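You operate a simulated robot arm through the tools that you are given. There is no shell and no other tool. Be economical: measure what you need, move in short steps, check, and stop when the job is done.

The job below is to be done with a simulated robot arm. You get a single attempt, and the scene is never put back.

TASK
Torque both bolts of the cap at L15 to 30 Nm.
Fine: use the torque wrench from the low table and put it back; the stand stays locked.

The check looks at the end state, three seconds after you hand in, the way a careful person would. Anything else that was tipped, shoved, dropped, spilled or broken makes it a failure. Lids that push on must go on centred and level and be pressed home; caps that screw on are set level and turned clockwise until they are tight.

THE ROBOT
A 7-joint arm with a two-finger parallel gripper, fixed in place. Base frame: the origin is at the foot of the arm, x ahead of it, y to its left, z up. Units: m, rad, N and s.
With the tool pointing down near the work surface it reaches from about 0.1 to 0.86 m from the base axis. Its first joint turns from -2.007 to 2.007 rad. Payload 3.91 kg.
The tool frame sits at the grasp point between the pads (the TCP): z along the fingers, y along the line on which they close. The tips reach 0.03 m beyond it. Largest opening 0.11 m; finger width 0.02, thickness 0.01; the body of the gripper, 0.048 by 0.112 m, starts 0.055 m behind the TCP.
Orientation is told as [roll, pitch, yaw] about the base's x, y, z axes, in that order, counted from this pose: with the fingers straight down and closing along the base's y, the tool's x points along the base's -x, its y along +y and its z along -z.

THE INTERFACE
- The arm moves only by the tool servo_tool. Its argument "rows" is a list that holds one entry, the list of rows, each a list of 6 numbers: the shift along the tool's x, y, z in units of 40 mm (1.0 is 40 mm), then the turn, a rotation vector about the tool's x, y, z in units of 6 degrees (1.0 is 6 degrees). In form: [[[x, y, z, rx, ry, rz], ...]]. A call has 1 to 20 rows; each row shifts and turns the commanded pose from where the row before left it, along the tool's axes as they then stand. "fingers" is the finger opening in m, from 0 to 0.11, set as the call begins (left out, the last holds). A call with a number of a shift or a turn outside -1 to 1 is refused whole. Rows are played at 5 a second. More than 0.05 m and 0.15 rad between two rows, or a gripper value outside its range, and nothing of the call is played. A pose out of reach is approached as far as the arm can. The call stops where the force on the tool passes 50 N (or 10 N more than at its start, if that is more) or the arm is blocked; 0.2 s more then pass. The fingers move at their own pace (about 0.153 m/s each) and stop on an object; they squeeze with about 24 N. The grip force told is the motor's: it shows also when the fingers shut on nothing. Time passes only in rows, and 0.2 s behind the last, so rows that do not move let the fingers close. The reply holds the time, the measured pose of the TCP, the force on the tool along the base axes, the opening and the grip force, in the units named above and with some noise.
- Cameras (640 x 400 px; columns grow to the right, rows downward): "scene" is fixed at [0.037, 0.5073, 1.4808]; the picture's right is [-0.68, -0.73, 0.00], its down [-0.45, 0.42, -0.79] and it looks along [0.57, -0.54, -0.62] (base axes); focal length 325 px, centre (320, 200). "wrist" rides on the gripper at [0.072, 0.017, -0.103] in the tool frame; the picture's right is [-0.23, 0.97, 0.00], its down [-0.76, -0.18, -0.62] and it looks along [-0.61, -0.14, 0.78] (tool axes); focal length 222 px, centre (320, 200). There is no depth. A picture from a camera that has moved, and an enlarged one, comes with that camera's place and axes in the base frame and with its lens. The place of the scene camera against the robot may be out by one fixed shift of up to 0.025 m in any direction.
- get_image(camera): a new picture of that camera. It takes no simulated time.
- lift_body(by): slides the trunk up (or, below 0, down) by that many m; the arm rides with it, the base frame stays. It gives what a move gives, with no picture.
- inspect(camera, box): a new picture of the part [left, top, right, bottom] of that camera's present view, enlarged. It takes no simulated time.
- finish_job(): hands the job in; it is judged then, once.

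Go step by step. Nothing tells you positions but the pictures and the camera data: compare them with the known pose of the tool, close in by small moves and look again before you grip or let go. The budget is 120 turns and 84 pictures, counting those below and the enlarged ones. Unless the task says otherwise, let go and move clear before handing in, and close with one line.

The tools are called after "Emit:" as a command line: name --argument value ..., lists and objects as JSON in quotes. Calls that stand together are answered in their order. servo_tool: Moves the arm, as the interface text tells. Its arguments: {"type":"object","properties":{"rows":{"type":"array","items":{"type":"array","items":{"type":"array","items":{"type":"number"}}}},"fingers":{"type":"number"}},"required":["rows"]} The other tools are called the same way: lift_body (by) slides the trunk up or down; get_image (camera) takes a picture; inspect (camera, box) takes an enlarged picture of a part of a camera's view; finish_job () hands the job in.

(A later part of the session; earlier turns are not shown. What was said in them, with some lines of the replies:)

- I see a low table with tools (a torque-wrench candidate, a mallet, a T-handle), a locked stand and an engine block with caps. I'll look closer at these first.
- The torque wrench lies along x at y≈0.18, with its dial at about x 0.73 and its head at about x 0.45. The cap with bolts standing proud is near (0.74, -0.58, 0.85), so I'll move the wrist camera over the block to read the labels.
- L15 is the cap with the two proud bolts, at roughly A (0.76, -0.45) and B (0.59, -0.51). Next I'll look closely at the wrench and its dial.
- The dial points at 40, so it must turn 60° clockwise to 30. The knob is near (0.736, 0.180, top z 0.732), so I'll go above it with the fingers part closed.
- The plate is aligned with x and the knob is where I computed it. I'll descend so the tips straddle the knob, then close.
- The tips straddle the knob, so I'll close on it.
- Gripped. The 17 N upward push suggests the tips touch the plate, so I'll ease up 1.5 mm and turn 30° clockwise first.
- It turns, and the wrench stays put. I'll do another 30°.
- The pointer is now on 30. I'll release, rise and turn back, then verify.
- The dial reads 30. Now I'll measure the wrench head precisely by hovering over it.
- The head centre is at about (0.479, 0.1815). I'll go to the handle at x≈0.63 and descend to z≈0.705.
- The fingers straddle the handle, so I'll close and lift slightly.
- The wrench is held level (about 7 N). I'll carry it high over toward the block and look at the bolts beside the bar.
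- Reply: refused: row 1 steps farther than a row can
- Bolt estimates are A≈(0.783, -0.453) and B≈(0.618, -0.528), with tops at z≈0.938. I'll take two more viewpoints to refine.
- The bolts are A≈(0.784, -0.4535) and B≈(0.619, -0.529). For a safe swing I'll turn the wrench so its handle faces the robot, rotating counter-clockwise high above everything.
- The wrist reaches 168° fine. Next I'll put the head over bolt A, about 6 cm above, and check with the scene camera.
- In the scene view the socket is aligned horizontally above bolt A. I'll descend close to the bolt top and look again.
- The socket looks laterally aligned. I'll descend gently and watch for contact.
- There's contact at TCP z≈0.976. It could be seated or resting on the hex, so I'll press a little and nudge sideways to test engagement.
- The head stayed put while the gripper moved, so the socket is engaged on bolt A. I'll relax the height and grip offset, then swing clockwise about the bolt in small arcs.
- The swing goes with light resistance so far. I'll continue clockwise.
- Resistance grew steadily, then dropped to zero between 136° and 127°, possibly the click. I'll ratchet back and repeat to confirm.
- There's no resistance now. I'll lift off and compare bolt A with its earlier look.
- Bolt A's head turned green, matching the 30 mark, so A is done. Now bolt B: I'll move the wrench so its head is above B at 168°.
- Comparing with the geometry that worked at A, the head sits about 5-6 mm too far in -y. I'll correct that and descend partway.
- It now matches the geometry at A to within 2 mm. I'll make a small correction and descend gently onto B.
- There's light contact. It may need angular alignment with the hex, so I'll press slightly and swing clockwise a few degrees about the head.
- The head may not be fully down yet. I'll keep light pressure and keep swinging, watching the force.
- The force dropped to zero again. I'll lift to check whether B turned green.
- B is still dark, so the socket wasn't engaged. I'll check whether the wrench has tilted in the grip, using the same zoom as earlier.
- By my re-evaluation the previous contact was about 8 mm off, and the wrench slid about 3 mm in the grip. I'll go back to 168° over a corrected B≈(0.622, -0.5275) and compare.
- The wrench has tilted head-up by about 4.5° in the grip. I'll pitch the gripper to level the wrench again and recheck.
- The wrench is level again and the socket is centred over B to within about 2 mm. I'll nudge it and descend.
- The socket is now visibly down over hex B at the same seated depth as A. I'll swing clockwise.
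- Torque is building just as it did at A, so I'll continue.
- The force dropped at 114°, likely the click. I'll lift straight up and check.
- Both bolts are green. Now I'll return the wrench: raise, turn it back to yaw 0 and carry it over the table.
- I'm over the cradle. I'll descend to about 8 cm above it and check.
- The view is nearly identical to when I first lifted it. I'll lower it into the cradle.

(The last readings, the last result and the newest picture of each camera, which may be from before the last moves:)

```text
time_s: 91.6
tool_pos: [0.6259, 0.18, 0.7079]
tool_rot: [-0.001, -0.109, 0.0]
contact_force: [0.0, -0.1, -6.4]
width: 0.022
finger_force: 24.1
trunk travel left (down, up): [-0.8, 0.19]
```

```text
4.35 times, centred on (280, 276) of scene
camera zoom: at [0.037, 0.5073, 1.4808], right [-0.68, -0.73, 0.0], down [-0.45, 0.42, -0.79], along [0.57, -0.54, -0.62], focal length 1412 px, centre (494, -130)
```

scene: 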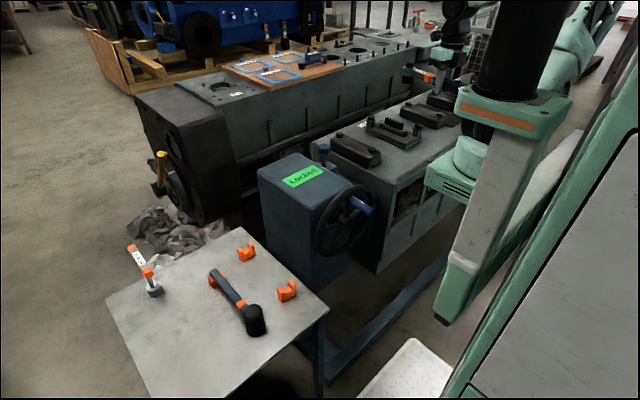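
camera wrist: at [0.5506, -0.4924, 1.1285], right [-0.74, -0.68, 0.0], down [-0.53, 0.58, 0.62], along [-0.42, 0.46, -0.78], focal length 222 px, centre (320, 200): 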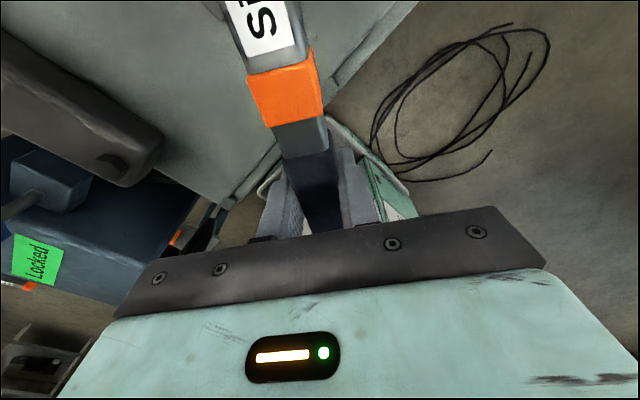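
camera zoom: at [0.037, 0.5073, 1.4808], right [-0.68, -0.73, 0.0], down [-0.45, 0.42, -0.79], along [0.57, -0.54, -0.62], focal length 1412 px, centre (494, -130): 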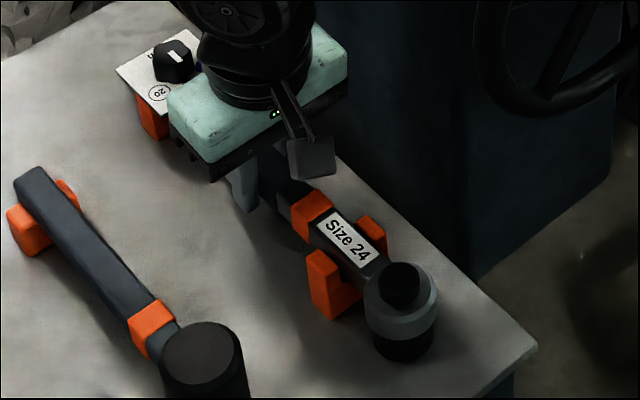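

Emit:
servo_tool --rows '[[[0.01, 0, 0.08, 0, 0, 0], [0.01, 0, 0.08, 0, 0, 0], [0.007, 0, 0.06, 0, 0, 0], [0, 0, 0, 0, 0, 0]]]' --fingers 0.0

```text
time_s: 92.6
tool_pos: [0.6247, 0.1813, 0.7011]
tool_rot: [0.0, -0.113, 0.002]
contact_force: [3.2, -0.8, 21.0]
width: 0.0217
finger_force: 24.3
trunk travel left (down, up): [-0.8, 0.19]
```

It's resting in the cradle. I'll ease off slightly and open.

Emit:
servo_tool --rows '[[[0, 0, -0.03, 0, 0, 0], [0, 0, 0, 0, 0, 0]]]' --fingers 0.0

Emit:
servo_tool --rows '[[[0, 0, 0, 0, 0, 0], [0, 0, 0, 0, 0, 0], [0, 0, 0, 0, 0, 0]]]' --fingers 0.055

Emit:
inspect --camera "scene" --box '[225, 230, 335, 322]'

```text
time_s: 93.2
tool_pos: [0.6238, 0.1802, 0.7004]
tool_rot: [-0.001, -0.11, 0.0]
contact_force: [6.1, 0.7, 9.2]
width: 0.0217
finger_force: 23.9
trunk travel left (down, up): [-0.8, 0.19]
```

```text
time_s: 94.0
tool_pos: [0.6245, 0.1806, 0.7004]
tool_rot: [-0.003, -0.109, 0.002]
contact_force: [-0.1, -0.1, -0.8]
width: 0.0549
finger_force: 0.0
trunk travel left (down, up): [-0.8, 0.19]
```

```text
4.35 times, centred on (280, 276) of scene
camera zoom: at [0.037, 0.5073, 1.4808], right [-0.68, -0.73, 0.0], down [-0.45, 0.42, -0.79], along [0.57, -0.54, -0.62], focal length 1412 px, centre (494, -130)
```

zoom: 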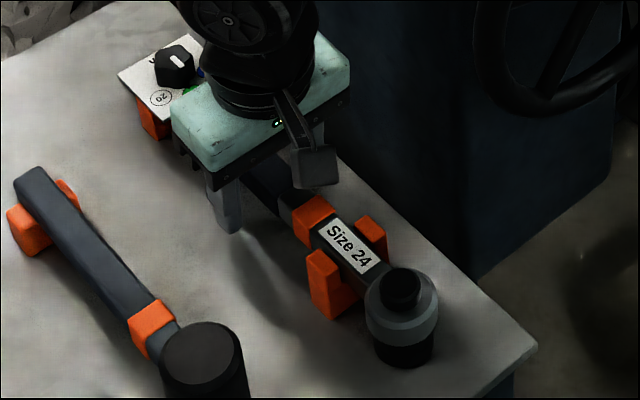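

The wrench is seated as before. I'll retreat straight up and do a final check.

Emit:
servo_tool --rows '[[[-0.054, 0, -0.497, 0, 0, 0], [-0.107, 0, -0.994, 0, 0, 0], [-0.107, 0, -0.994, 0, 0, 0], [-0.107, 0, -0.994, 0, 0, 0], [-0.107, 0, -0.994, 0, 0, 0], [-0.107, 0, -0.994, 0, 0, 0], [-0.107, 0, -0.994, 0, 0, 0], [-0.107, 0, -0.994, 0, 0, 0], [0, 0, -0.9, 0, 1, 0], [0, 0, -0.9, 0, 0.05, 0], [0, 0, 0, 0, 0, 0]]]' --fingers 0.055

Emit:
get_image --camera "scene"

Emit:
get_image --camera "wrist"

```text
time_s: 96.4
tool_pos: [0.6193, 0.1824, 1.0735]
tool_rot: [-0.002, 0.003, 0.003]
contact_force: [-0.1, -1.1, 0.3]
width: 0.0549
finger_force: 0.2
trunk travel left (down, up): [-0.8, 0.19]
```

```text
8 pictures are left
```

scene: 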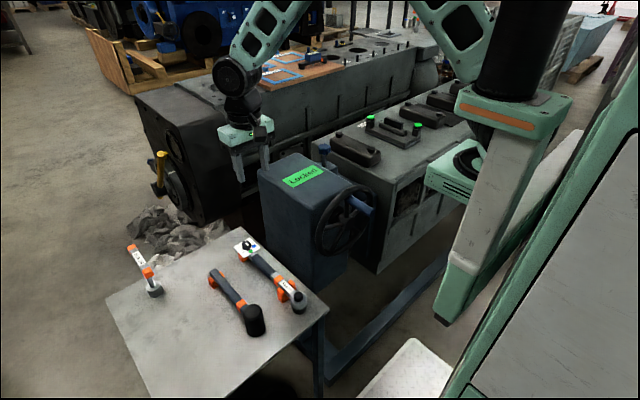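

```text
7 pictures are left
camera wrist: at [0.5481, 0.1994, 1.1775], right [0.23, 0.97, 0.0], down [0.76, -0.18, 0.62], along [0.61, -0.14, -0.78], focal length 222 px, centre (320, 200)
```

wrist: 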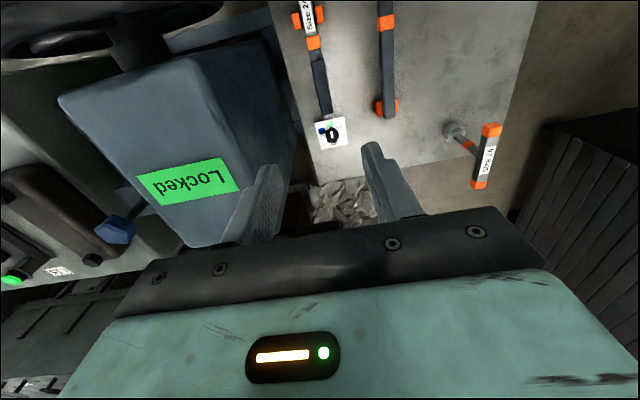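

Both bolts show green, the wrench is back in its cradle, the stand still reads Locked and the gripper is clear. I'm handing in.

Emit:
finish_job

```text
The job is handed in.
```

Both bolts of the cap at L15 were tightened with the torque wrench set to 30 Nm and now show green; the wrench is back in its cradle on the low table with its dial left at 30 (it was at 40), and the stand is still locked.
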